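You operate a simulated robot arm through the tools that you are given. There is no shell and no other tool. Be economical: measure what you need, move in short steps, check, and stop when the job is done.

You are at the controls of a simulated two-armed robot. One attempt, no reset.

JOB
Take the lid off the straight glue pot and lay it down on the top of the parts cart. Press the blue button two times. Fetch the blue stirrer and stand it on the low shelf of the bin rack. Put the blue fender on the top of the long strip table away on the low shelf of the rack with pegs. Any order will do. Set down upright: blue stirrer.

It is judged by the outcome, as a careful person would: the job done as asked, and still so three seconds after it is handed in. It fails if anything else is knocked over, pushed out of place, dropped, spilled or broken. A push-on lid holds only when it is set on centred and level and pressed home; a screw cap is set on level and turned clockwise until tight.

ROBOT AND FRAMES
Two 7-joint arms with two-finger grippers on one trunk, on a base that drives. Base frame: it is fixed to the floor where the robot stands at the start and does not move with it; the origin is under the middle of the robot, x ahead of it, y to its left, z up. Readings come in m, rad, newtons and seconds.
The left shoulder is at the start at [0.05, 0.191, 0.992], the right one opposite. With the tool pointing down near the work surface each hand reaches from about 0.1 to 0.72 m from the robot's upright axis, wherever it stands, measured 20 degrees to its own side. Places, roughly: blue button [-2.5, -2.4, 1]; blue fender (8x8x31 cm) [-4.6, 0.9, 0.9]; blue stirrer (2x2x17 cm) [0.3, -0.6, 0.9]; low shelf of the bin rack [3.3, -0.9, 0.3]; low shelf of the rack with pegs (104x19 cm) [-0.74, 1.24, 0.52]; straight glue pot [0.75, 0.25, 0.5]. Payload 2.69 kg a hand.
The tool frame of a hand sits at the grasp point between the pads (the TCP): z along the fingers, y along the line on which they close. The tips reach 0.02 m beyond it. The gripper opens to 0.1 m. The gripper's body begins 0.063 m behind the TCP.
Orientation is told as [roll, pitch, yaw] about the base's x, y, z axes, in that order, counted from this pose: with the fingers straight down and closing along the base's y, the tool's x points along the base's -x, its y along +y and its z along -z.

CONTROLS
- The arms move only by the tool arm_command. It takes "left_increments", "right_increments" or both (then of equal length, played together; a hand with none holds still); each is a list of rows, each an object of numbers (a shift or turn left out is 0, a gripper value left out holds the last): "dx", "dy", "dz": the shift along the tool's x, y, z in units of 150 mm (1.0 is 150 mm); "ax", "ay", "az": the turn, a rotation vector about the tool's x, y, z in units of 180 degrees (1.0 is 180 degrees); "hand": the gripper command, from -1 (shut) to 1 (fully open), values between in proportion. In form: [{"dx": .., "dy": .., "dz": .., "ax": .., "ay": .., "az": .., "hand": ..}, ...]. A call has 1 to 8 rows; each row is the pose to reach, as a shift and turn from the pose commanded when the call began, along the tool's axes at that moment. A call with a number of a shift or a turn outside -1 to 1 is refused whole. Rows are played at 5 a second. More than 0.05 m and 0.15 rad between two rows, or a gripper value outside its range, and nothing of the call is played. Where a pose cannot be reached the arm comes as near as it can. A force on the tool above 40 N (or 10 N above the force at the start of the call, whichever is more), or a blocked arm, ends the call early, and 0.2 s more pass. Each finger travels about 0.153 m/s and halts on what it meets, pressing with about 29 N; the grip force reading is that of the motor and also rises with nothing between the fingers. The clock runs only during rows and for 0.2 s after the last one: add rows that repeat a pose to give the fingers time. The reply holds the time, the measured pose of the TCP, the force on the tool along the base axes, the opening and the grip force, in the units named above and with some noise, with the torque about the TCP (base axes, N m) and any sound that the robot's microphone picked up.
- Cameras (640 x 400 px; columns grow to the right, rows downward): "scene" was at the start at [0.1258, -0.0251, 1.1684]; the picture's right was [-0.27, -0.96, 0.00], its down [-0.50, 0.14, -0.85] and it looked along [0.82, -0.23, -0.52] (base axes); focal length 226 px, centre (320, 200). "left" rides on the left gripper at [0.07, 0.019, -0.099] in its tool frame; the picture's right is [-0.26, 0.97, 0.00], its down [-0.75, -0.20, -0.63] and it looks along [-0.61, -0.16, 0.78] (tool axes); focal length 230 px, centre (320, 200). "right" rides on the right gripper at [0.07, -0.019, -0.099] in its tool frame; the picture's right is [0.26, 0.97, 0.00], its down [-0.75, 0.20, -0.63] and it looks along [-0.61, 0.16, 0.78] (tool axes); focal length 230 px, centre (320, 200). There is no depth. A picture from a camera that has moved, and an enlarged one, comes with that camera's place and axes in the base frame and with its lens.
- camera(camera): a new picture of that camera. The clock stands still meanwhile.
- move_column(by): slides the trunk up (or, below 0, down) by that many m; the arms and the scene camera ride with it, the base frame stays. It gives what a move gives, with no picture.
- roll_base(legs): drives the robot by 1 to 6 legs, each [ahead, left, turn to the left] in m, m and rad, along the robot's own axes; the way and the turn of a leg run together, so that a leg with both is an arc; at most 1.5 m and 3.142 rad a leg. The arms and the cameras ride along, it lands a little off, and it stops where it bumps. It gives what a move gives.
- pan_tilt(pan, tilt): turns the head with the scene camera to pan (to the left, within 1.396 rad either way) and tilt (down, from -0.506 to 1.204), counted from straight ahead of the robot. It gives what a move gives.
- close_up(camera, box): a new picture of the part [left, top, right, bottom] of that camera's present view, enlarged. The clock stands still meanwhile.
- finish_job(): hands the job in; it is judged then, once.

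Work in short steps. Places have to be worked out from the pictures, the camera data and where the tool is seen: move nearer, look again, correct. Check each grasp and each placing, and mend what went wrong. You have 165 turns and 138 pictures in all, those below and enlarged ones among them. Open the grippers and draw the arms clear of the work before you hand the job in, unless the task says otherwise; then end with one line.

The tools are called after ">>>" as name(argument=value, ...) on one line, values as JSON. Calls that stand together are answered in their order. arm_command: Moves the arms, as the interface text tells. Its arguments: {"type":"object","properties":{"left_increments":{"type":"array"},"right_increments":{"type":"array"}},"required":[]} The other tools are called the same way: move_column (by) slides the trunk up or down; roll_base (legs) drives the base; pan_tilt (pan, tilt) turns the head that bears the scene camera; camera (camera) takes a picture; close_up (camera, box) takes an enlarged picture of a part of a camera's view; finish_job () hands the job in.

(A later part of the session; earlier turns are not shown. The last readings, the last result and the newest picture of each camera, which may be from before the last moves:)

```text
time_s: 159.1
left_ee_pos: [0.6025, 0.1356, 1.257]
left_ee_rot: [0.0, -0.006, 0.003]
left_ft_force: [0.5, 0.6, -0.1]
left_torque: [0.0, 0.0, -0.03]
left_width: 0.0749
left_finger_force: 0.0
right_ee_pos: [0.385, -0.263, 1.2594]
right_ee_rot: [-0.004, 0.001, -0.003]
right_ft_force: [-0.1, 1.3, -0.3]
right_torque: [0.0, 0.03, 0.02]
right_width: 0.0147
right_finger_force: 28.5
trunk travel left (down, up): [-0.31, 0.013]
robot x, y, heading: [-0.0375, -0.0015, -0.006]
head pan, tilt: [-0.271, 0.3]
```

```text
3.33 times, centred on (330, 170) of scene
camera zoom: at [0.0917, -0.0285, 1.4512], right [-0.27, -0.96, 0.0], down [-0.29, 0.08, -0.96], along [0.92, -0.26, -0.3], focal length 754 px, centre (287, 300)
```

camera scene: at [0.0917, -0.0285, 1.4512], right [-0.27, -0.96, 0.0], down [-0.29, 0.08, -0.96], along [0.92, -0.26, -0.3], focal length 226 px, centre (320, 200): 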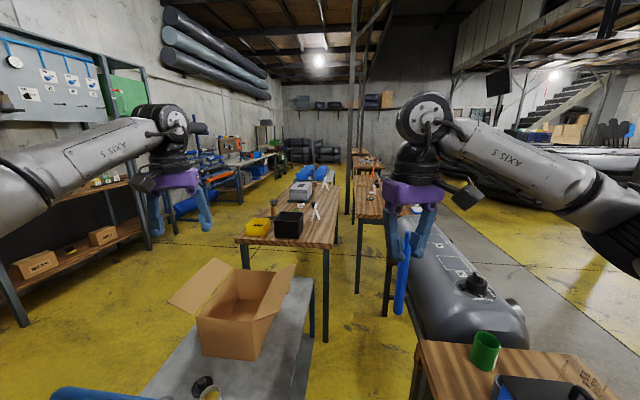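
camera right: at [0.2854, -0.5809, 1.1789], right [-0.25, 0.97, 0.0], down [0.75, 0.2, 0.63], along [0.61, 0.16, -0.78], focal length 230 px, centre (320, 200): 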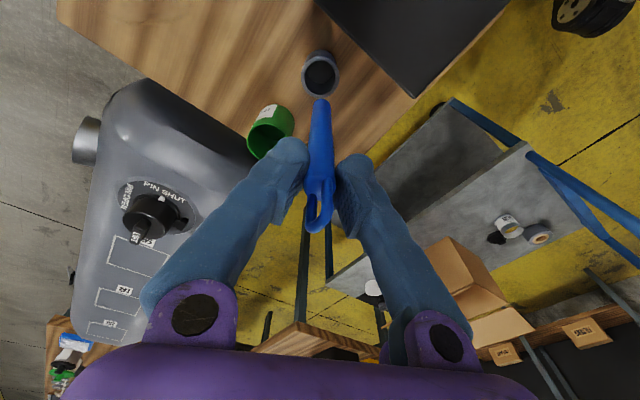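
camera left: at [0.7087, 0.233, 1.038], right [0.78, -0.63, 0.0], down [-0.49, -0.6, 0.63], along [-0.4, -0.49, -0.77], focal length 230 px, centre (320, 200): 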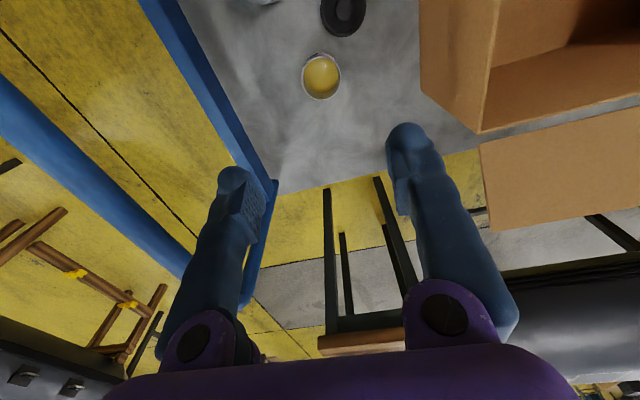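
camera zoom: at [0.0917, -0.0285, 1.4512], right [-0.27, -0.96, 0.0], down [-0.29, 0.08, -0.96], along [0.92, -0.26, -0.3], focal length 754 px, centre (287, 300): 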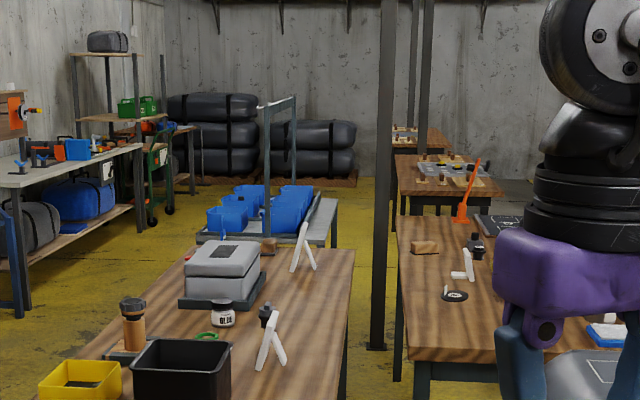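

The bin rack (blue bins on top) is at ~(3.3,−0.87), its upper deck ~0.75, so the low shelf needs a near-horizontal hand. I'll hand the stirrer over to the left hand held at ~30° below horizontal. First bring the right hand forward-center and pitch the left hand.

>>> arm_command(left_increments=[{"dx": 0.14, "ay": -0.0476}, {"dx": 0.28, "ay": -0.0952}, {"dx": 0.42, "ay": -0.1428}, {"dx": 0.57, "ay": -0.1904}, {"dx": 0.71, "ay": -0.238}, {"dx": 0.85, "ay": -0.2856}, {"dx": 1.0, "ay": -0.3333}], right_increments=[{"dx": -0.14, "dy": 0.13}, {"dx": -0.28, "dy": 0.27}, {"dx": -0.42, "dy": 0.41}, {"dx": -0.57, "dy": 0.54}, {"dx": -0.71, "dy": 0.68}, {"dx": -0.85, "dy": 0.81}, {"dx": -1.0, "dy": 0.95}])

>>> camera(camera="left")

```text
time_s: 160.7
left_ee_pos: [0.4523, 0.1375, 1.2566]
left_ee_rot: [-0.008, -1.054, 0.009]
left_ft_force: [0.3, 0.6, -1.0]
left_torque: [-0.02, 0.02, -0.01]
left_width: 0.0752
left_finger_force: 0.0
right_ee_pos: [0.5358, -0.1179, 1.2595]
right_ee_rot: [-0.005, 0.0, -0.005]
right_ft_force: [0.0, -0.9, 0.0]
right_torque: [0.01, 0.0, 0.01]
right_width: 0.0153
right_finger_force: 28.7
trunk travel left (down, up): [-0.31, 0.013]
robot x, y, heading: [-0.0405, -0.005, -0.006]
head pan, tilt: [-0.271, 0.3]
```

```text
58 pictures are left
camera left: at [0.3319, 0.1562, 1.2435], right [0.12, 0.97, 0.22], down [-0.18, -0.2, 0.96], along [0.98, -0.16, 0.15], focal length 230 px, centre (320, 200)
```

left: 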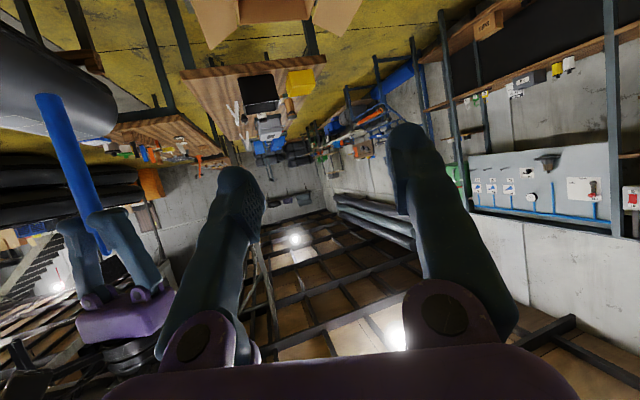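

Slide the left hand sideways to the pre-grasp behind the stirrer.

>>> arm_command(left_increments=[{"dy": -0.25, "dx": 0.04, "dz": -0.06}, {"dy": -0.5, "dx": 0.08, "dz": -0.06}, {"dy": -0.75, "dx": 0.12, "dz": -0.06}, {"dy": -1.0, "dx": 0.16, "dz": -0.06}])

>>> arm_command(left_increments=[{"dy": -0.25}, {"dy": -0.5}, {"dy": -0.7}, {"dy": -0.7}])

>>> camera(camera="left")

>>> camera(camera="scene")

```text
time_s: 161.7
left_ee_pos: [0.4326, -0.0176, 1.2401]
left_ee_rot: [0.002, -1.053, 0.0]
left_ft_force: [-0.9, 0.0, -0.6]
left_torque: [0.03, 0.02, 0.04]
left_width: 0.0749
left_finger_force: 0.0
right_ee_pos: [0.5348, -0.1223, 1.2575]
right_ee_rot: [-0.004, -0.001, -0.004]
right_ft_force: [0.0, 1.6, -0.3]
right_torque: [0.0, 0.01, -0.01]
right_width: 0.0155
right_finger_force: 29.7
trunk travel left (down, up): [-0.31, 0.013]
robot x, y, heading: [-0.0358, -0.0018, -0.001]
head pan, tilt: [-0.271, 0.3]
```

```text
time_s: 162.7
left_ee_pos: [0.4342, -0.1202, 1.2413]
left_ee_rot: [-0.001, -1.053, 0.004]
left_ft_force: [0.3, -0.6, -0.6]
left_torque: [-0.04, 0.0, 0.01]
left_width: 0.0752
left_finger_force: 0.1
right_ee_pos: [0.5354, -0.1191, 1.2585]
right_ee_rot: [-0.005, 0.001, -0.004]
right_ft_force: [1.1, 0.3, -1.3]
right_torque: [0.03, 0.0, 0.01]
right_width: 0.0155
right_finger_force: 28.9
trunk travel left (down, up): [-0.31, 0.013]
robot x, y, heading: [-0.0374, -0.0009, -0.002]
head pan, tilt: [-0.271, 0.3]
```

```text
57 pictures are left
camera left: at [0.3139, -0.1007, 1.228], right [0.13, 0.97, 0.22], down [-0.17, -0.2, 0.96], along [0.98, -0.16, 0.14], focal length 230 px, centre (320, 200)
```

left: 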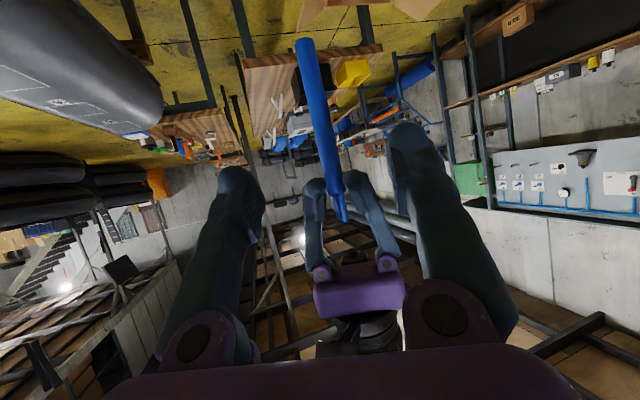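

```text
56 pictures are left
camera scene: at [0.0918, -0.0278, 1.4512], right [-0.27, -0.96, 0.0], down [-0.28, 0.08, -0.96], along [0.92, -0.26, -0.3], focal length 226 px, centre (320, 200)
```

scene: 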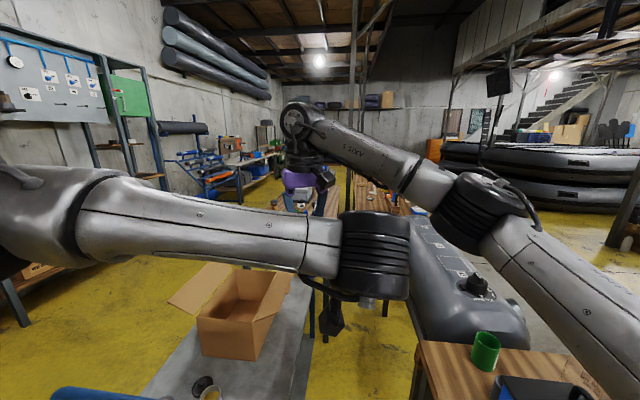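

Aligned: stirrer vertical and centered. Advance 11.7 cm along the fingers.

>>> arm_command(left_increments=[{"dz": 0.16}, {"dz": 0.32}, {"dz": 0.48}, {"dz": 0.64}, {"dz": 0.78}])

>>> camera(camera="left")

```text
time_s: 163.9
left_ee_pos: [0.5355, -0.1184, 1.1822]
left_ee_rot: [-0.001, -1.053, 0.002]
left_ft_force: [-0.4, 0.2, 0.1]
left_torque: [0.02, 0.01, -0.04]
left_width: 0.0747
left_finger_force: 0.1
right_ee_pos: [0.5356, -0.121, 1.2593]
right_ee_rot: [-0.004, 0.003, -0.002]
right_ft_force: [-0.3, -0.2, -0.7]
right_torque: [0.03, 0.04, 0.03]
right_width: 0.0152
right_finger_force: 28.9
trunk travel left (down, up): [-0.31, 0.013]
robot x, y, heading: [-0.0363, -0.0004, -0.008]
head pan, tilt: [-0.271, 0.3]
```

```text
55 pictures are left
camera left: at [0.4162, -0.1001, 1.1699], right [0.13, 0.97, 0.22], down [-0.17, -0.2, 0.96], along [0.98, -0.16, 0.14], focal length 230 px, centre (320, 200)
```

left: 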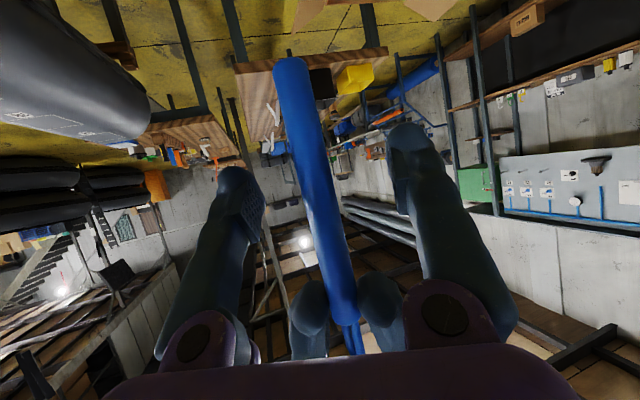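

Stirrer is between the left fingers. Close left, then check, then open right and lift it away.

>>> arm_command(left_increments=[{"hand": -1}, {"hand": -1}, {"hand": -1}, {"hand": -1}])

>>> arm_command(right_increments=[{"hand": -0.3}, {"hand": -0.3}, {"dz": -0.12}, {"dz": -0.25}, {"dz": -0.4}])

>>> camera(camera="left")

```text
time_s: 164.9
left_ee_pos: [0.5362, -0.1181, 1.1816]
left_ee_rot: [-0.001, -1.052, 0.003]
left_ft_force: [5.6, -1.1, -1.7]
left_torque: [0.03, 0.13, -0.04]
left_width: 0.0136
left_finger_force: 29.1
right_ee_pos: [0.5345, -0.1201, 1.2587]
right_ee_rot: [-0.001, 0.003, -0.004]
right_ft_force: [-5.9, 0.1, 2.0]
right_torque: [0.03, 0.33, 0.05]
right_width: 0.0155
right_finger_force: 29.3
trunk travel left (down, up): [-0.31, 0.013]
robot x, y, heading: [-0.0377, -0.0042, -0.004]
head pan, tilt: [-0.271, 0.3]
```

```text
time_s: 166.1
left_ee_pos: [0.5344, -0.1199, 1.1829]
left_ee_rot: [-0.004, -1.053, 0.002]
left_ft_force: [0.5, -0.2, 0.2]
left_torque: [-0.01, 0.03, -0.01]
left_width: 0.0066
left_finger_force: 29.0
right_ee_pos: [0.5361, -0.1205, 1.3187]
right_ee_rot: [-0.005, 0.0, -0.003]
right_ft_force: [-0.1, 0.5, 0.4]
right_torque: [-0.03, 0.01, 0.01]
right_width: 0.0353
right_finger_force: 0.1
trunk travel left (down, up): [-0.31, 0.013]
robot x, y, heading: [-0.0411, -0.0038, -0.001]
head pan, tilt: [-0.271, 0.3]
```

```text
54 pictures are left
camera left: at [0.4149, -0.0998, 1.1703], right [0.13, 0.97, 0.22], down [-0.17, -0.2, 0.96], along [0.98, -0.16, 0.14], focal length 230 px, centre (320, 200)
```

left: 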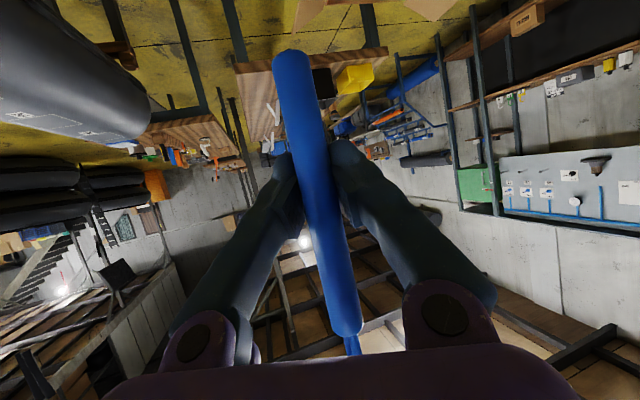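

The left width dropped to 6.6 mm, suspicious. Look at the grip from the right and scene cameras.

>>> camera(camera="right")

>>> close_up(camera="left", box=[220, 20, 420, 260])

```text
53 pictures are left
camera right: at [0.4657, -0.1377, 1.4177], right [-0.26, 0.97, 0.0], down [0.75, 0.2, 0.63], along [0.61, 0.16, -0.78], focal length 230 px, centre (320, 200)
```

right: 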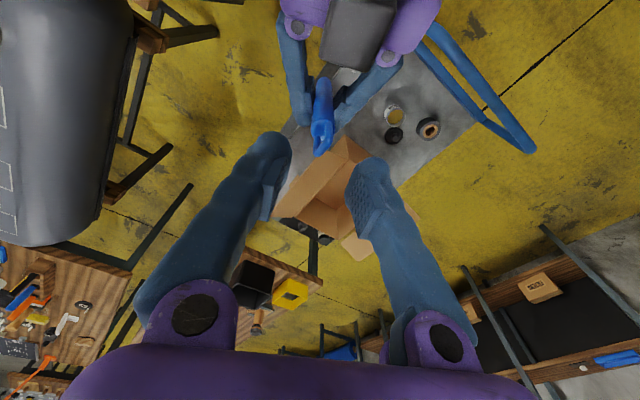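

```text
1.67 times, centred on (320, 140) of left
camera zoom: at [0.4149, -0.0998, 1.1703], right [0.13, 0.97, 0.22], down [-0.17, -0.2, 0.96], along [0.98, -0.16, 0.14], focal length 384 px, centre (320, 300)
```

zoom: 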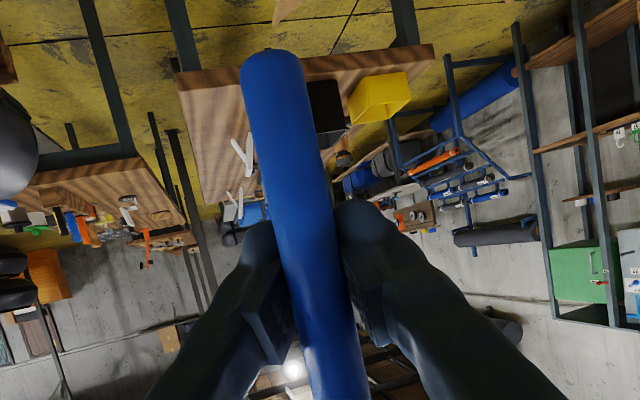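

Test stability: small wiggle of the left hand and re-read the width.

>>> arm_command(left_increments=[{"dy": 0.1, "hand": -1}, {"dy": -0.05}, {"dy": 0.1}, {"dy": 0.05}, {"dy": 0}, {"dy": 0}], right_increments=[{"dz": -0.1}, {"dz": -0.2}, {"dz": -0.3}, {"dz": -0.4}, {"dz": -0.4}, {"dz": -0.4}])

>>> close_up(camera="left", box=[220, 20, 420, 260])

```text
time_s: 167.5
left_ee_pos: [0.5348, -0.1193, 1.1833]
left_ee_rot: [-0.003, -1.053, 0.004]
left_ft_force: [0.1, -0.3, -0.6]
left_torque: [0.0, -0.01, -0.02]
left_width: 0.0066
left_finger_force: 28.8
right_ee_pos: [0.5364, -0.118, 1.3794]
right_ee_rot: [-0.003, 0.001, -0.002]
right_ft_force: [0.0, -0.2, -0.5]
right_torque: [-0.01, 0.02, -0.05]
right_width: 0.0351
right_finger_force: 0.0
trunk travel left (down, up): [-0.31, 0.013]
robot x, y, heading: [-0.0399, -0.0009, -0.002]
head pan, tilt: [-0.271, 0.3]
```

```text
1.67 times, centred on (320, 140) of left
camera zoom: at [0.4147, -0.1002, 1.1695], right [0.13, 0.97, 0.22], down [-0.17, -0.2, 0.96], along [0.98, -0.16, 0.14], focal length 384 px, centre (320, 300)
```

zoom: 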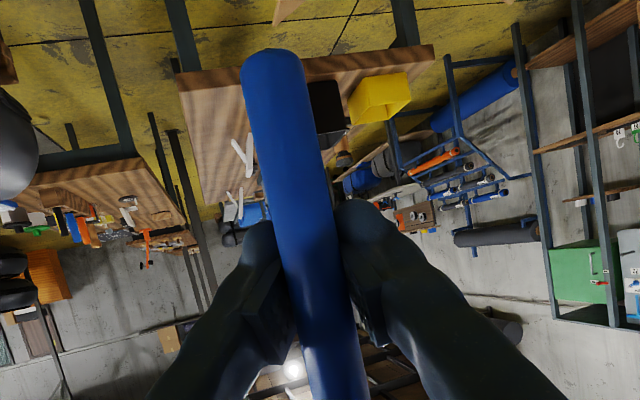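

Grip is stable. Now drive along the north corridor to the bin rack's north long side, then look.

>>> roll_base(legs=[[0, 1.4, 0], [0, 0, -0.37], [1.3, 0, 0], [1.3, 0, 0], [1.25, 0, 0]])

>>> pan_tilt(pan=-1.2, tilt=0.6)

>>> camera(camera="scene")

```text
time_s: 199.3
left_ee_pos: [4.0676, -0.3673, 1.1825]
left_ee_rot: [-0.001, -1.052, -0.367]
left_ft_force: [0.5, 0.0, 0.6]
left_torque: [0.03, 0.0, 0.0]
left_width: 0.0059
left_finger_force: 29.2
right_ee_pos: [4.0671, -0.3672, 1.3799]
right_ee_rot: [-0.004, 0.0, -0.373]
right_ft_force: [-0.5, 0.2, -0.2]
right_torque: [-0.02, -0.03, -0.01]
right_width: 0.0347
right_finger_force: 0.1
trunk travel left (down, up): [-0.31, 0.013]
robot x, y, heading: [3.5742, -0.0447, -0.369]
head pan, tilt: [-0.271, 0.3]
```

```text
time_s: 200.5
left_ee_pos: [4.0676, -0.3671, 1.1817]
left_ee_rot: [0.001, -1.052, -0.368]
left_ft_force: [-0.3, 1.3, -0.7]
left_torque: [0.01, 0.0, -0.01]
left_width: 0.0058
left_finger_force: 28.9
right_ee_pos: [4.0674, -0.3679, 1.3795]
right_ee_rot: [-0.005, 0.0, -0.374]
right_ft_force: [0.8, 0.7, -0.1]
right_torque: [-0.04, 0.0, 0.02]
right_width: 0.0349
right_finger_force: 0.0
trunk travel left (down, up): [-0.31, 0.013]
robot x, y, heading: [3.5755, -0.0486, -0.375]
head pan, tilt: [-1.201, 0.6]
```

```text
50 pictures are left
camera scene: at [3.6114, -0.1543, 1.4237], right [-1.0, 0.0, 0.0], down [0.0, 0.56, -0.83], along [0.0, -0.83, -0.56], focal length 226 px, centre (320, 200)
```

scene: 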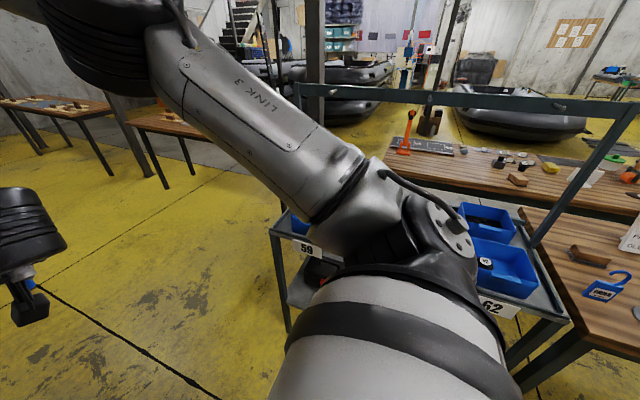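

The rack's long side is right here (edge from (2.8,−0.57) to (3.82,−0.93)). Turn to face it and look.

>>> roll_base(legs=[[0, 0, -1.54]])

>>> pan_tilt(pan=0, tilt=0.95)

>>> move_column(by=-0.3)

>>> camera(camera="scene")

```text
time_s: 204.7
left_ee_pos: [3.2738, -0.5512, 1.1816]
left_ee_rot: [-0.002, -1.052, -1.908]
left_ft_force: [0.4, -0.2, -0.3]
left_torque: [0.01, -0.01, 0.02]
left_width: 0.0059
left_finger_force: 29.2
right_ee_pos: [3.2734, -0.5528, 1.3789]
right_ee_rot: [-0.005, 0.001, -1.914]
right_ft_force: [-0.6, 1.0, -0.7]
right_torque: [0.0, -0.01, 0.02]
right_width: 0.0348
right_finger_force: 0.1
trunk travel left (down, up): [-0.31, 0.013]
robot x, y, heading: [3.577, -0.0495, -1.915]
head pan, tilt: [-1.201, 0.6]
```

```text
time_s: 206.1
left_ee_pos: [3.2749, -0.5508, 1.1822]
left_ee_rot: [-0.001, -1.053, -1.908]
left_ft_force: [1.1, -0.3, -0.4]
left_torque: [0.0, -0.02, 0.0]
left_width: 0.006
left_finger_force: 29.0
right_ee_pos: [3.274, -0.5513, 1.3787]
right_ee_rot: [-0.005, 0.0, -1.914]
right_ft_force: [0.3, -0.7, 0.3]
right_torque: [0.04, 0.01, -0.01]
right_width: 0.035
right_finger_force: 0.1
trunk travel left (down, up): [-0.31, 0.013]
robot x, y, heading: [3.5756, -0.0511, -1.916]
head pan, tilt: [0.0, 0.949]
```

```text
time_s: 209.1
left_ee_pos: [3.2733, -0.5519, 0.8823]
left_ee_rot: [-0.001, -1.052, -1.908]
left_ft_force: [-0.2, -0.8, 0.0]
left_torque: [-0.03, -0.01, 0.02]
left_width: 0.0063
left_finger_force: 29.3
right_ee_pos: [3.273, -0.5514, 1.0798]
right_ee_rot: [-0.003, 0.0, -1.914]
right_ft_force: [0.8, -0.9, -0.1]
right_torque: [0.01, 0.01, 0.04]
right_width: 0.0349
right_finger_force: 0.1
trunk travel left (down, up): [-0.01, 0.313]
robot x, y, heading: [3.5741, -0.0526, -1.917]
head pan, tilt: [0.0, 0.949]
```

```text
49 pictures are left
camera scene: at [3.5366, -0.1575, 1.0954], right [-0.94, 0.34, 0.0], down [0.27, 0.77, -0.58], along [-0.2, -0.55, -0.81], focal length 226 px, centre (320, 200)
```

scene: 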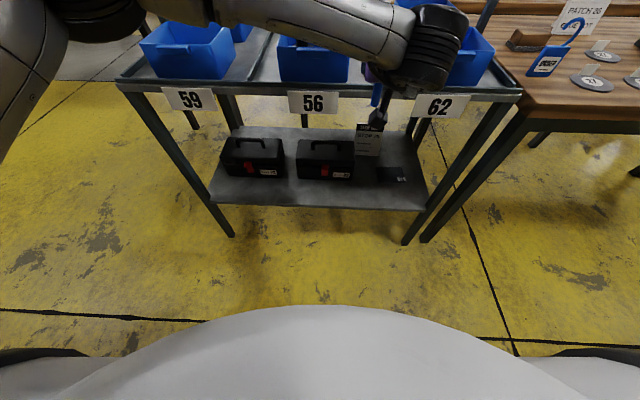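

>>> close_up(camera="scene", box=[190, 60, 450, 230])

```text
2.35 times, centred on (320, 145) of scene
camera zoom: at [3.5366, -0.1575, 1.0954], right [-0.94, 0.34, 0.0], down [0.27, 0.77, -0.58], along [-0.2, -0.55, -0.81], focal length 532 px, centre (320, 329)
```

zoom: 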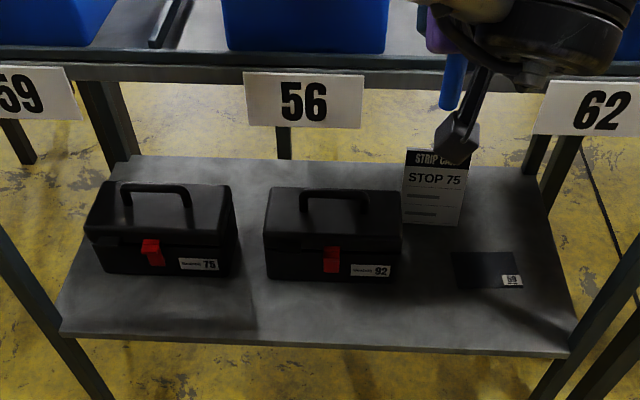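

Free strip in front of the toolboxes on the low shelf; I'll stand the stirrer at ≈(3.27,−0.71). First pull the right hand back and lower the left hand in front of the rack.

>>> arm_command(left_increments=[{"dx": 0.05, "dy": 0.19, "dz": -0.05}, {"dx": 0.25, "dy": 0.38, "dz": 0.05}, {"dx": 0.5, "dy": 0.57, "dz": 0.2}, {"dx": 0.75, "dy": 0.76, "dz": 0.3}, {"dx": 1.0, "dy": 0.93, "dz": 0.42}], right_increments=[{"dx": 0.2, "dy": -0.1}, {"dx": 0.4, "dy": -0.3}, {"dx": 0.6, "dy": -0.5}, {"dx": 0.8, "dy": -0.7}, {"dx": 1.0, "dy": -0.9}])

>>> arm_command(left_increments=[{"dx": 0.25, "dz": 0.11}, {"dx": 0.5, "dz": 0.22}, {"dx": 0.75, "dz": 0.33}, {"dx": 1.0, "dz": 0.444}])

>>> arm_command(left_increments=[{"dx": 0.25, "dz": 0.15}, {"dx": 0.5, "dz": 0.3}, {"dx": 0.77, "dz": 0.44}, {"dx": 0.77, "dz": 0.44}])

>>> camera(camera="left")

>>> camera(camera="scene")

```text
refused: row 3 steps farther than a row can; nothing moved
```

```text
time_s: 210.1
left_ee_pos: [3.2789, -0.5353, 0.7175]
left_ee_rot: [-0.003, -1.051, -1.906]
left_ft_force: [-0.3, -0.1, 0.0]
left_torque: [-0.01, 0.04, 0.01]
left_width: 0.0062
left_finger_force: 29.0
right_ee_pos: [3.2727, -0.5514, 1.0798]
right_ee_rot: [-0.005, -0.003, -1.913]
right_ft_force: [-0.3, -0.2, 0.4]
right_torque: [-0.01, -0.01, -0.01]
right_width: 0.035
right_finger_force: 0.0
trunk travel left (down, up): [-0.01, 0.313]
robot x, y, heading: [3.5771, -0.0525, -1.914]
head pan, tilt: [0.0, 0.949]
```

```text
time_s: 211.1
left_ee_pos: [3.279, -0.5361, 0.5859]
left_ee_rot: [-0.001, -1.053, -1.906]
left_ft_force: [0.2, -0.5, 0.5]
left_torque: [-0.01, -0.02, -0.03]
left_width: 0.0059
left_finger_force: 28.9
right_ee_pos: [3.2722, -0.5522, 1.0803]
right_ee_rot: [-0.004, -0.001, -1.913]
right_ft_force: [-0.5, -1.1, -0.3]
right_torque: [0.0, -0.01, 0.02]
right_width: 0.0352
right_finger_force: 0.0
trunk travel left (down, up): [-0.01, 0.313]
robot x, y, heading: [3.5738, -0.0514, -1.915]
head pan, tilt: [0.0, 0.949]
```

```text
47 pictures are left
camera left: at [3.3368, -0.4279, 0.5731], right [0.87, -0.44, 0.22], down [-0.13, 0.23, 0.96], along [-0.48, -0.87, 0.14], focal length 230 px, centre (320, 200)
```

left: 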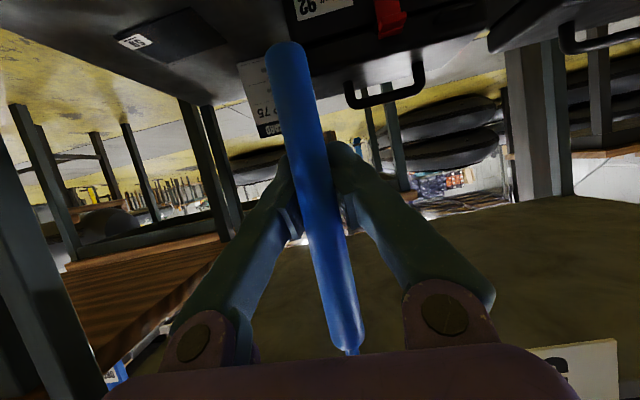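

```text
46 pictures are left
camera scene: at [3.5366, -0.1576, 1.0953], right [-0.94, 0.34, 0.0], down [0.27, 0.77, -0.58], along [-0.2, -0.55, -0.81], focal length 226 px, centre (320, 200)
```

scene: 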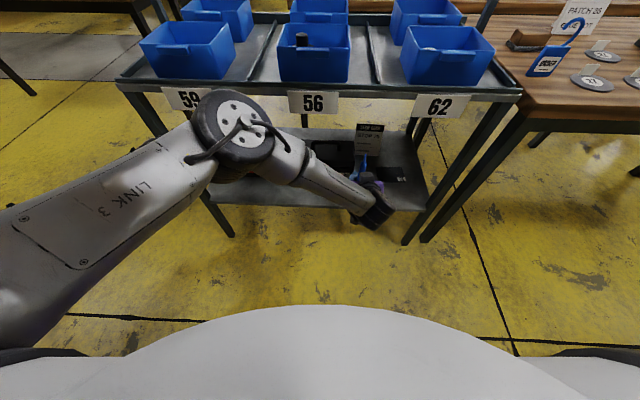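

Continue lowering the left hand to z≈0.43 (shifting a bit left), and pull the right hand back.

>>> arm_command(left_increments=[{"dx": 0.18, "dz": 0.1, "dy": 0.1}, {"dx": 0.36, "dz": 0.2, "dy": 0.2}, {"dx": 0.54, "dz": 0.31, "dy": 0.3}, {"dx": 0.72, "dz": 0.41, "dy": 0.4}, {"dx": 0.9, "dz": 0.52, "dy": 0.5}, {"dx": 0.9, "dz": 0.52, "dy": 0.5}], right_increments=[{"dx": 0.2, "dy": -0.1}, {"dx": 0.4, "dy": -0.2}, {"dx": 0.6, "dy": -0.3}, {"dx": 0.8, "dy": -0.4}, {"dx": 1.0, "dy": -0.5}, {"dx": 1.0, "dy": -0.5}])

```text
time_s: 212.5
left_ee_pos: [3.3518, -0.562, 0.4296]
left_ee_rot: [0.0, -1.052, -1.909]
left_ft_force: [-1.1, 0.8, -0.1]
left_torque: [-0.03, 0.01, 0.0]
left_width: 0.0058
left_finger_force: 29.1
right_ee_pos: [3.2526, -0.3861, 1.0788]
right_ee_rot: [-0.003, 0.0, -1.913]
right_ft_force: [-0.6, 0.6, 0.0]
right_torque: [0.0, 0.03, 0.01]
right_width: 0.035
right_finger_force: 0.1
trunk travel left (down, up): [-0.01, 0.313]
robot x, y, heading: [3.5762, -0.0485, -1.914]
head pan, tilt: [0.0, 0.949]
```

Drive ahead 0.165 m so the stirrer goes over the shelf's front strip.

>>> roll_base(legs=[[0.165, 0, 0]])

>>> camera(camera="left")

>>> close_up(camera="scene", box=[150, 60, 470, 260])

```text
time_s: 213.9
left_ee_pos: [3.295, -0.7179, 0.4293]
left_ee_rot: [0.001, -1.052, -1.908]
left_ft_force: [-0.4, -0.2, 0.4]
left_torque: [0.01, 0.02, -0.01]
left_width: 0.0063
left_finger_force: 29.1
right_ee_pos: [3.1977, -0.54, 1.08]
right_ee_rot: [-0.005, 0.0, -1.914]
right_ft_force: [-0.1, -0.1, 0.8]
right_torque: [0.01, 0.0, 0.0]
right_width: 0.035
right_finger_force: 0.1
trunk travel left (down, up): [-0.01, 0.313]
robot x, y, heading: [3.5189, -0.2016, -1.912]
head pan, tilt: [0.0, 0.949]
```

```text
45 pictures are left
camera left: at [3.353, -0.6086, 0.4167], right [0.87, -0.44, 0.22], down [-0.13, 0.23, 0.96], along [-0.48, -0.87, 0.14], focal length 230 px, centre (320, 200)
```

left: 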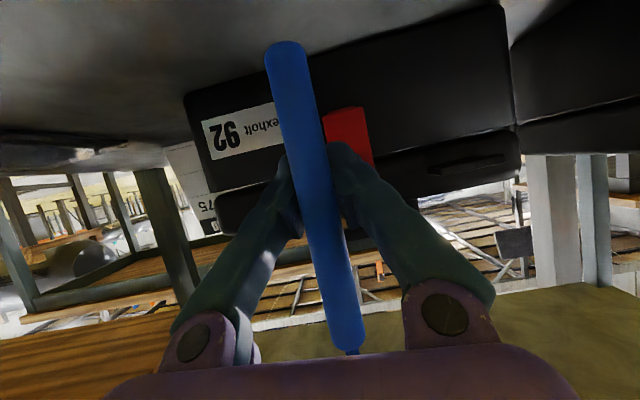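

```text
2.00 times, centred on (310, 160) of scene
camera zoom: at [3.4812, -0.3126, 1.0953], right [-0.94, 0.34, 0.0], down [0.27, 0.77, -0.58], along [-0.2, -0.55, -0.81], focal length 452 px, centre (340, 280)
```

zoom: 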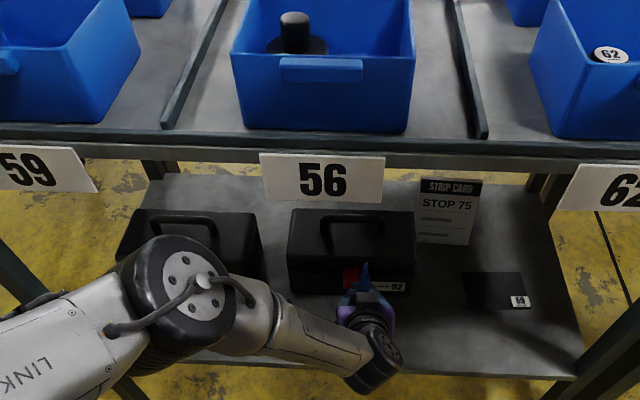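

Stirrer hangs over the free strip. Lower 5.5 cm, then feel for contact in small steps.

>>> arm_command(left_increments=[{"dx": 0.1, "dz": 0.058}, {"dx": 0.2, "dz": 0.115}, {"dx": 0.28, "dz": 0.162}, {"dx": 0.3175, "dz": 0.183}])

>>> arm_command(left_increments=[{"dx": 0.012, "dz": 0.0067}, {"dx": 0.023, "dz": 0.0133}, {"dx": 0.035, "dz": 0.02}])

>>> close_up(camera="scene", box=[270, 140, 430, 260])

```text
time_s: 215.1
left_ee_pos: [3.2907, -0.7676, 0.4214]
left_ee_rot: [0.046, -1.11, -1.923]
left_ft_force: [-0.1, 1.2, -1.1]
left_torque: [-0.02, 0.0, -0.01]
left_width: 0.006
left_finger_force: 28.6
left hand out of reach, approached as far as the arm can: row 2, 3, 4
right_ee_pos: [3.1975, -0.5403, 1.079]
right_ee_rot: [-0.003, 0.0, -1.915]
right_ft_force: [0.1, -0.8, -0.2]
right_torque: [-0.01, 0.02, 0.02]
right_width: 0.035
right_finger_force: 0.0
trunk travel left (down, up): [-0.01, 0.313]
robot x, y, heading: [3.5253, -0.2071, -1.908]
head pan, tilt: [0.0, 0.949]
stopped in row 4 (left hand): the arm was blocked; the commanded pose is now the measured one
```

```text
time_s: 216.1
left_ee_pos: [3.2988, -0.808, 0.4457]
left_ee_rot: [0.098, -1.162, -1.949]
left_ft_force: [0.2, -0.1, -0.9]
left_torque: [0.04, -0.02, 0.02]
left_width: 0.0062
left_finger_force: 29.2
right_ee_pos: [3.198, -0.5401, 1.0789]
right_ee_rot: [-0.004, 0.0, -1.913]
right_ft_force: [0.3, -0.4, -1.2]
right_torque: [0.02, 0.0, -0.02]
right_width: 0.035
right_finger_force: 0.0
trunk travel left (down, up): [-0.01, 0.313]
robot x, y, heading: [3.517, -0.2103, -1.914]
head pan, tilt: [0.0, 0.949]
stopped in row 3 (left hand): the arm was blocked; the commanded pose is now the measured one
```

```text
3.33 times, centred on (350, 200) of scene
camera zoom: at [3.4813, -0.3125, 1.0953], right [-0.94, 0.34, 0.0], down [0.27, 0.77, -0.58], along [-0.2, -0.55, -0.81], focal length 754 px, centre (220, 200)
```

zoom: 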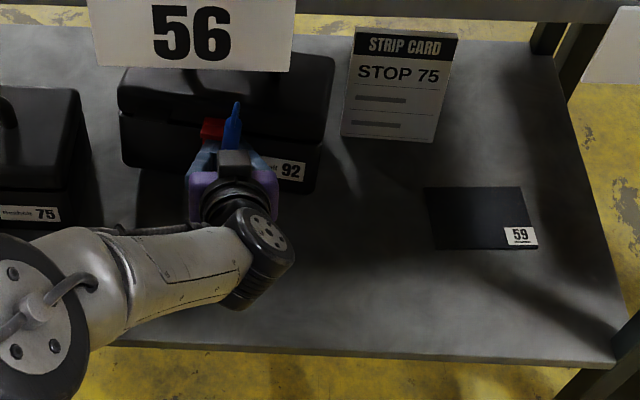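

The arm hit its reach envelope and drifted forward. Back the hand out to the strip and re-pitch, then reposition the base for better reach.

>>> arm_command(left_increments=[{"dz": -0.15, "dx": 0.06, "ay": 0.0}, {"dz": -0.3, "dx": 0.12, "ay": 0.01}, {"dz": -0.45, "dx": 0.18, "ay": 0.02}, {"dz": -0.58, "dx": 0.23, "ay": 0.035}, {"dz": -0.58, "dx": 0.23, "ay": 0.035}])

>>> camera(camera="left")

```text
time_s: 217.3
left_ee_pos: [3.3242, -0.7164, 0.4467]
left_ee_rot: [0.08, -1.051, -1.927]
left_ft_force: [-0.2, -0.5, -0.2]
left_torque: [-0.02, -0.03, 0.01]
left_width: 0.0058
left_finger_force: 29.3
right_ee_pos: [3.1976, -0.5391, 1.0791]
right_ee_rot: [-0.003, 0.0, -1.915]
right_ft_force: [0.4, 0.4, -0.1]
right_torque: [0.02, -0.04, 0.0]
right_width: 0.035
right_finger_force: 0.1
trunk travel left (down, up): [-0.01, 0.313]
robot x, y, heading: [3.5206, -0.2075, -1.916]
head pan, tilt: [0.0, 0.949]
```

```text
42 pictures are left
camera left: at [3.3779, -0.6064, 0.4354], right [0.88, -0.39, 0.26], down [-0.18, 0.23, 0.96], along [-0.44, -0.89, 0.14], focal length 230 px, centre (320, 200)
```

left: 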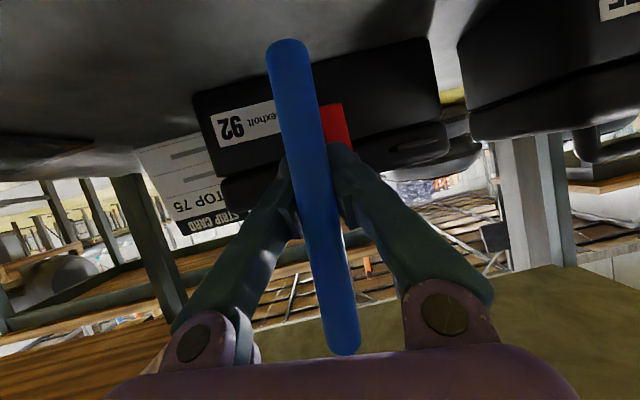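

Shift base right 0.14 m and ahead 0.03 m, moving the hand left by the same amount, and fix the slight roll.

>>> roll_base(legs=[[0, -0.14, 0]])

>>> arm_command(left_increments=[{"dy": 0.2, "az": -0.005}, {"dy": 0.4, "az": -0.01}, {"dy": 0.6, "az": -0.014}, {"dy": 0.8, "az": -0.014}, {"dy": 0.93, "az": -0.014}])

>>> roll_base(legs=[[0.03, 0, 0]])

>>> camera(camera="left")

```text
time_s: 219.2
left_ee_pos: [3.1926, -0.6693, 0.4473]
left_ee_rot: [0.081, -1.052, -1.93]
left_ft_force: [-0.3, 1.1, 0.6]
left_torque: [-0.02, 0.0, 0.01]
left_width: 0.0061
left_finger_force: 28.6
right_ee_pos: [3.0653, -0.494, 1.0782]
right_ee_rot: [-0.004, 0.001, -1.913]
right_ft_force: [0.5, 0.2, -0.4]
right_torque: [-0.04, -0.01, 0.01]
right_width: 0.0351
right_finger_force: 0.0
trunk travel left (down, up): [-0.01, 0.313]
robot x, y, heading: [3.3846, -0.1599, -1.914]
head pan, tilt: [0.0, 0.949]
```

```text
time_s: 220.4
left_ee_pos: [3.2865, -0.7087, 0.4755]
left_ee_rot: [0.034, -1.028, -1.839]
left_ft_force: [-0.3, 0.0, -0.3]
left_torque: [-0.01, -0.02, 0.0]
left_width: 0.0062
left_finger_force: 29.2
left hand out of reach, approached as far as the arm can: row 2, 3, 4, 5
right_ee_pos: [3.0667, -0.4931, 1.0791]
right_ee_rot: [-0.005, 0.001, -1.915]
right_ft_force: [0.3, 0.8, 0.0]
right_torque: [-0.01, 0.0, 0.03]
right_width: 0.0351
right_finger_force: 0.1
trunk travel left (down, up): [-0.01, 0.313]
robot x, y, heading: [3.3858, -0.1591, -1.913]
head pan, tilt: [0.0, 0.949]
```

```text
time_s: 221.2
left_ee_pos: [3.2753, -0.7375, 0.4758]
left_ee_rot: [0.035, -1.031, -1.84]
left_ft_force: [0.0, 0.6, -0.1]
left_torque: [-0.05, 0.0, 0.02]
left_width: 0.0061
left_finger_force: 29.1
right_ee_pos: [3.0552, -0.5216, 1.0788]
right_ee_rot: [-0.004, 0.0, -1.914]
right_ft_force: [0.8, 0.0, -0.5]
right_torque: [-0.01, 0.04, -0.03]
right_width: 0.0349
right_finger_force: 0.0
trunk travel left (down, up): [-0.01, 0.313]
robot x, y, heading: [3.3795, -0.1859, -1.916]
head pan, tilt: [0.0, 0.949]
```

```text
41 pictures are left
camera left: at [3.3227, -0.624, 0.4658], right [0.9, -0.36, 0.24], down [-0.18, 0.2, 0.96], along [-0.39, -0.91, 0.12], focal length 230 px, centre (320, 200)
```

left: 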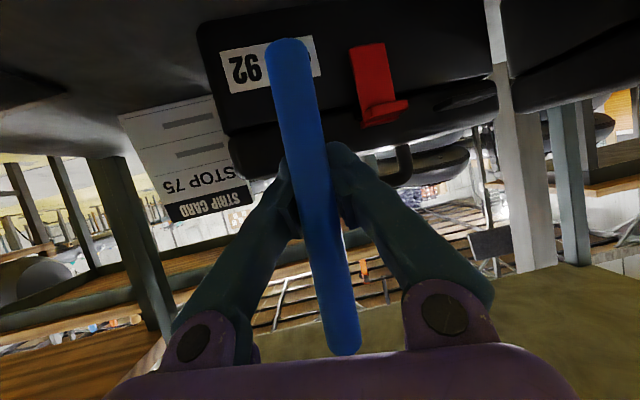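

The wrist bend is limiting. I'll back out, raise up and regrasp the stirrer with the left hand steeper (≈45°) and higher up the shaft, holding it meanwhile with the right hand.

>>> roll_base(legs=[[-0.35, 0, 0]])

>>> arm_command(left_increments=[{"dx": -0.21, "dz": -0.13}, {"dx": -0.43, "dz": -0.26}, {"dx": -0.64, "dz": -0.38}, {"dx": -0.855, "dz": -0.511}], right_increments=[{"az": -0.045}, {"az": -0.09}, {"az": -0.135}, {"az": -0.18}])

>>> arm_command(left_increments=[{"dx": -0.15, "dz": -0.09}, {"dx": -0.3, "dz": -0.18}, {"dx": -0.45, "dz": -0.27}, {"dx": -0.6, "dz": -0.36}, {"dx": -0.7, "dz": -0.42}, {"dx": -0.855, "dz": -0.511}, {"dx": -0.855, "dz": -0.511}], right_increments=[{"az": -0.045}, {"az": -0.09}, {"az": -0.135}, {"az": -0.18}, {"az": -0.225}, {"az": -0.27}, {"az": -0.32}])

>>> camera(camera="right")

```text
time_s: 223.5
left_ee_pos: [3.3949, -0.4072, 0.4762]
left_ee_rot: [0.034, -1.028, -1.837]
left_ft_force: [0.0, 0.6, -0.4]
left_torque: [-0.01, -0.02, -0.02]
left_width: 0.0061
left_finger_force: 28.5
right_ee_pos: [3.1748, -0.1907, 1.0795]
right_ee_rot: [-0.003, 0.001, -1.912]
right_ft_force: [0.4, 0.5, 0.7]
right_torque: [0.02, 0.01, 0.03]
right_width: 0.0351
right_finger_force: 0.1
trunk travel left (down, up): [-0.01, 0.313]
robot x, y, heading: [3.4943, 0.1452, -1.912]
head pan, tilt: [0.0, 0.949]
```

```text
time_s: 224.5
left_ee_pos: [3.3917, -0.4062, 0.6255]
left_ee_rot: [0.037, -1.029, -1.84]
left_ft_force: [0.9, -0.3, 0.5]
left_torque: [0.01, -0.03, -0.02]
left_width: 0.0058
left_finger_force: 29.3
right_ee_pos: [3.1746, -0.189, 1.0789]
right_ee_rot: [-0.003, 0.003, -1.346]
right_ft_force: [0.3, 0.2, 0.0]
right_torque: [-0.02, 0.02, -0.01]
right_width: 0.0351
right_finger_force: 0.0
trunk travel left (down, up): [-0.01, 0.313]
robot x, y, heading: [3.4951, 0.1421, -1.914]
head pan, tilt: [0.0, 0.949]
```

```text
refused: row 7 steps farther than a row can; nothing moved
```

```text
40 pictures are left
camera right: at [3.1412, -0.1269, 1.1777], right [0.88, 0.47, 0.0], down [0.37, -0.69, 0.63], along [0.29, -0.56, -0.78], focal length 230 px, centre (320, 200)
```

right: 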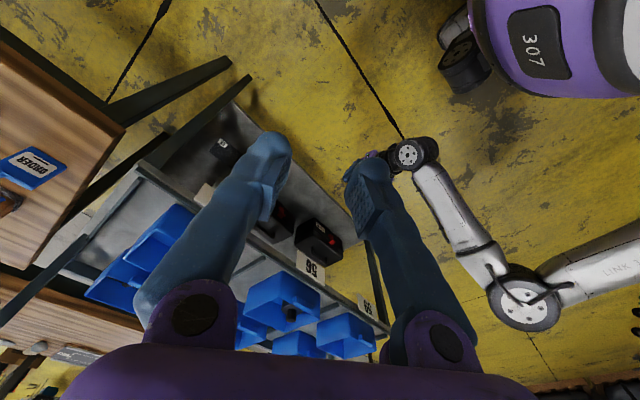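

>>> arm_command(left_increments=[{"dx": -0.12, "dz": -0.07}, {"dx": -0.24, "dz": -0.14}, {"dx": -0.36, "dz": -0.21}, {"dx": -0.48, "dz": -0.28}, {"dx": -0.6, "dz": -0.35}, {"dx": -0.72, "dz": -0.43}, {"dx": -0.855, "dz": -0.511}], right_increments=[{"az": -0.045}, {"az": -0.09}, {"az": -0.135}, {"az": -0.18}, {"az": -0.225}, {"az": -0.27}, {"az": -0.315}])

>>> move_column(by=0.2)

```text
time_s: 226.1
left_ee_pos: [3.3882, -0.4066, 0.7743]
left_ee_rot: [0.034, -1.029, -1.837]
left_ft_force: [-0.4, -0.5, -0.8]
left_torque: [0.0, -0.04, 0.02]
left_width: 0.0061
left_finger_force: 29.1
right_ee_pos: [3.2836, -0.1043, 1.0195]
right_ee_rot: [-0.001, 0.002, -0.363]
right_ft_force: [-0.1, -0.1, 0.5]
right_torque: [-0.02, -0.01, 0.01]
right_width: 0.0349
right_finger_force: 0.1
right hand out of reach, approached as far as the arm can: row 3, 4, 5, 6, 7
trunk travel left (down, up): [-0.01, 0.313]
robot x, y, heading: [3.4959, 0.1465, -1.913]
head pan, tilt: [0.0, 0.949]
```

```text
time_s: 228.3
left_ee_pos: [3.3892, -0.4067, 0.9735]
left_ee_rot: [0.034, -1.031, -1.841]
left_ft_force: [-0.3, 0.0, -0.2]
left_torque: [-0.05, 0.0, -0.03]
left_width: 0.0059
left_finger_force: 29.4
right_ee_pos: [3.2841, -0.1042, 1.2206]
right_ee_rot: [-0.002, 0.002, -0.365]
right_ft_force: [0.7, -0.3, -0.1]
right_torque: [0.01, 0.02, -0.02]
right_width: 0.035
right_finger_force: 0.0
trunk travel left (down, up): [-0.21, 0.113]
robot x, y, heading: [3.4979, 0.1478, -1.916]
head pan, tilt: [0.0, 0.949]
```

Bring the left hand slightly back/right so the right hand can reach above the stirrer.

>>> arm_command(left_increments=[{"dx": 0.05, "dz": -0.08, "dy": -0.25}, {"dx": 0.1, "dz": -0.17, "dy": -0.5}, {"dx": 0.15, "dz": -0.25, "dy": -0.75}, {"dx": 0.2, "dz": -0.34, "dy": -1.0}, {"dx": 0.2, "dz": -0.34, "dy": -1.0}])

```text
time_s: 229.5
left_ee_pos: [3.2568, -0.314, 0.9714]
left_ee_rot: [0.035, -1.028, -1.837]
left_ft_force: [0.2, -0.2, -0.4]
left_torque: [0.02, -0.03, -0.01]
left_width: 0.0058
left_finger_force: 28.8
right_ee_pos: [3.2856, -0.1056, 1.2202]
right_ee_rot: [0.0, 0.001, -0.365]
right_ft_force: [1.4, -0.4, 1.0]
right_torque: [0.0, 0.03, 0.0]
right_width: 0.0351
right_finger_force: 0.1
trunk travel left (down, up): [-0.21, 0.113]
robot x, y, heading: [3.4929, 0.1442, -1.914]
head pan, tilt: [0.0, 0.949]
```

>>> arm_command(right_increments=[{"dx": -0.08, "dy": -0.25, "hand": 0.2}, {"dx": -0.15, "dy": -0.5}, {"dx": -0.23, "dy": -0.75}, {"dx": -0.3, "dy": -1.0}, {"dx": -0.3, "dy": -1.0}])

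>>> camera(camera="right")

```text
time_s: 230.7
left_ee_pos: [3.2561, -0.3144, 0.9712]
left_ee_rot: [0.036, -1.03, -1.837]
left_ft_force: [0.6, 0.5, 0.0]
left_torque: [-0.02, -0.01, 0.0]
left_width: 0.0059
left_finger_force: 29.3
right_ee_pos: [3.3306, -0.1608, 1.1898]
right_ee_rot: [-0.002, 0.002, -0.368]
right_ft_force: [0.1, 0.2, -1.0]
right_torque: [-0.01, 0.0, 0.02]
right_width: 0.0599
right_finger_force: 0.1
right hand out of reach, approached as far as the arm can: row 1, 2, 3, 4, 5
trunk travel left (down, up): [-0.21, 0.113]
robot x, y, heading: [3.4944, 0.1427, -1.916]
head pan, tilt: [0.0, 0.949]
```

```text
39 pictures are left
camera right: at [3.2593, -0.1527, 1.2881], right [0.11, 0.99, 0.0], down [0.77, -0.08, 0.63], along [0.62, -0.07, -0.78], focal length 230 px, centre (320, 200)
```

right: 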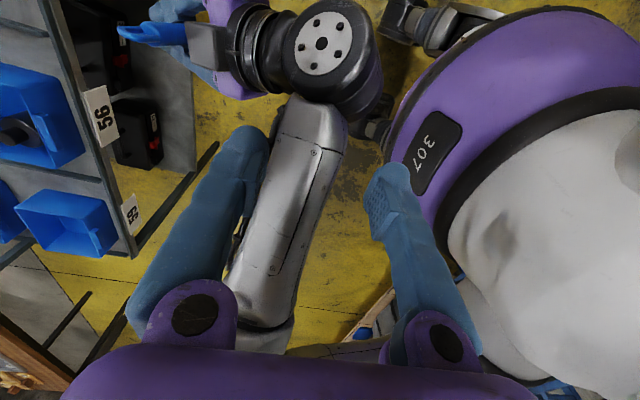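

Right hand can't reach with that yaw. But the deck is actually at ~0.82 (rail bottom ~0.77), so a vertical right hand fits under it. Rotate the right hand back to normal yaw and re-take the stirrer from above.

>>> arm_command(right_increments=[{"dz": -0.2, "az": 0.04}, {"dz": -0.4, "az": 0.085}, {"dz": -0.6, "az": 0.13}, {"dz": -0.7, "az": 0.175}, {"dz": -0.7, "az": 0.22}, {"dz": -0.7, "az": 0.25}])

>>> arm_command(right_increments=[{"az": 0.045}, {"az": 0.09}, {"az": 0.135}, {"az": 0.18}, {"az": 0.22}, {"az": 0.243}])

```text
time_s: 232.1
left_ee_pos: [3.257, -0.3144, 0.9726]
left_ee_rot: [0.036, -1.03, -1.838]
left_ft_force: [0.5, 0.5, -0.4]
left_torque: [-0.02, 0.01, -0.01]
left_width: 0.0059
left_finger_force: 29.0
right_ee_pos: [3.3304, -0.1628, 1.2953]
right_ee_rot: [-0.001, -0.001, -1.152]
right_ft_force: [0.3, 0.0, 0.9]
right_torque: [0.02, 0.01, 0.0]
right_width: 0.0599
right_finger_force: 0.1
trunk travel left (down, up): [-0.21, 0.113]
robot x, y, heading: [3.4951, 0.1431, -1.915]
head pan, tilt: [0.0, 0.949]
```

```text
time_s: 233.5
left_ee_pos: [3.2567, -0.3132, 0.9739]
left_ee_rot: [0.035, -1.03, -1.839]
left_ft_force: [-0.6, -0.1, 0.6]
left_torque: [-0.03, 0.04, -0.01]
left_width: 0.0061
left_finger_force: 28.9
right_ee_pos: [3.3281, -0.1647, 1.295]
right_ee_rot: [-0.001, 0.002, -1.916]
right_ft_force: [-30.0, -23.3, 6.6]
right_torque: [3.17, -3.38, 2.23]
right_width: 0.0602
right_finger_force: 0.1
trunk travel left (down, up): [-0.21, 0.113]
robot x, y, heading: [3.4931, 0.1418, -1.911]
head pan, tilt: [0.0, 0.949]
```

Right hand is touching something (30 N). Move it forward, away.

>>> arm_command(right_increments=[{"dx": -0.15}, {"dx": -0.35}, {"dx": -0.6}, {"dx": -0.85}, {"dx": -0.97}])

>>> camera(camera="right")

```text
time_s: 234.7
left_ee_pos: [3.2569, -0.3145, 0.9711]
left_ee_rot: [0.035, -1.031, -1.837]
left_ft_force: [0.0, 0.1, -0.3]
left_torque: [-0.03, 0.02, 0.02]
left_width: 0.0061
left_finger_force: 28.6
right_ee_pos: [3.2814, -0.2994, 1.2944]
right_ee_rot: [-0.001, 0.0, -1.912]
right_ft_force: [-0.5, -0.5, 0.0]
right_torque: [0.0, 0.02, -0.02]
right_width: 0.0602
right_finger_force: 0.1
trunk travel left (down, up): [-0.21, 0.113]
robot x, y, heading: [3.4952, 0.1434, -1.915]
head pan, tilt: [0.0, 0.949]
```

```text
38 pictures are left
camera right: at [3.2885, -0.228, 1.3931], right [1.0, -0.08, 0.0], down [-0.06, -0.77, 0.63], along [-0.05, -0.63, -0.78], focal length 230 px, centre (320, 200)
```

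right: 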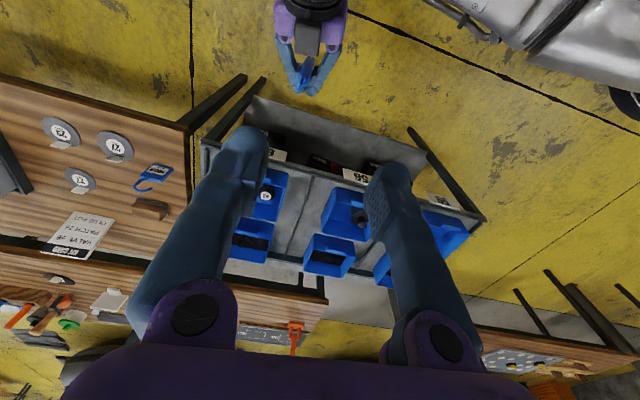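

Clear now; stirrer top seen at ≈(3.263,−0.301). Align and descend.

>>> arm_command(right_increments=[{"dx": -0.05, "dy": -0.11}, {"dx": -0.05, "dy": -0.11, "dz": 0.25}, {"dx": -0.05, "dy": -0.11, "dz": 0.5}, {"dx": -0.05, "dy": -0.11, "dz": 0.75}, {"dx": -0.05, "dy": -0.11, "dz": 0.9}])

>>> camera(camera="right")

```text
time_s: 235.9
left_ee_pos: [3.258, -0.3144, 0.9727]
left_ee_rot: [0.035, -1.03, -1.84]
left_ft_force: [0.2, 0.0, -0.5]
left_torque: [0.02, 0.02, 0.01]
left_width: 0.006
left_finger_force: 28.9
right_ee_pos: [3.2646, -0.3015, 1.1596]
right_ee_rot: [-0.002, -0.002, -1.915]
right_ft_force: [0.2, -0.3, -0.4]
right_torque: [0.0, 0.02, 0.01]
right_width: 0.0599
right_finger_force: 0.0
trunk travel left (down, up): [-0.21, 0.113]
robot x, y, heading: [3.4992, 0.147, -1.916]
head pan, tilt: [0.0, 0.949]
```

```text
37 pictures are left
camera right: at [3.2703, -0.2294, 1.258], right [1.0, -0.08, 0.0], down [-0.06, -0.77, 0.63], along [-0.05, -0.63, -0.78], focal length 230 px, centre (320, 200)
```

right: 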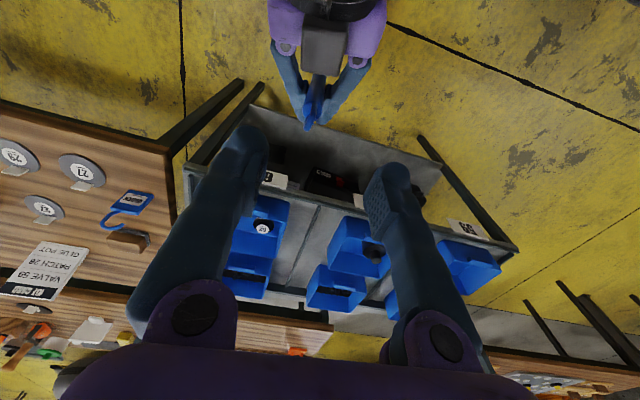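

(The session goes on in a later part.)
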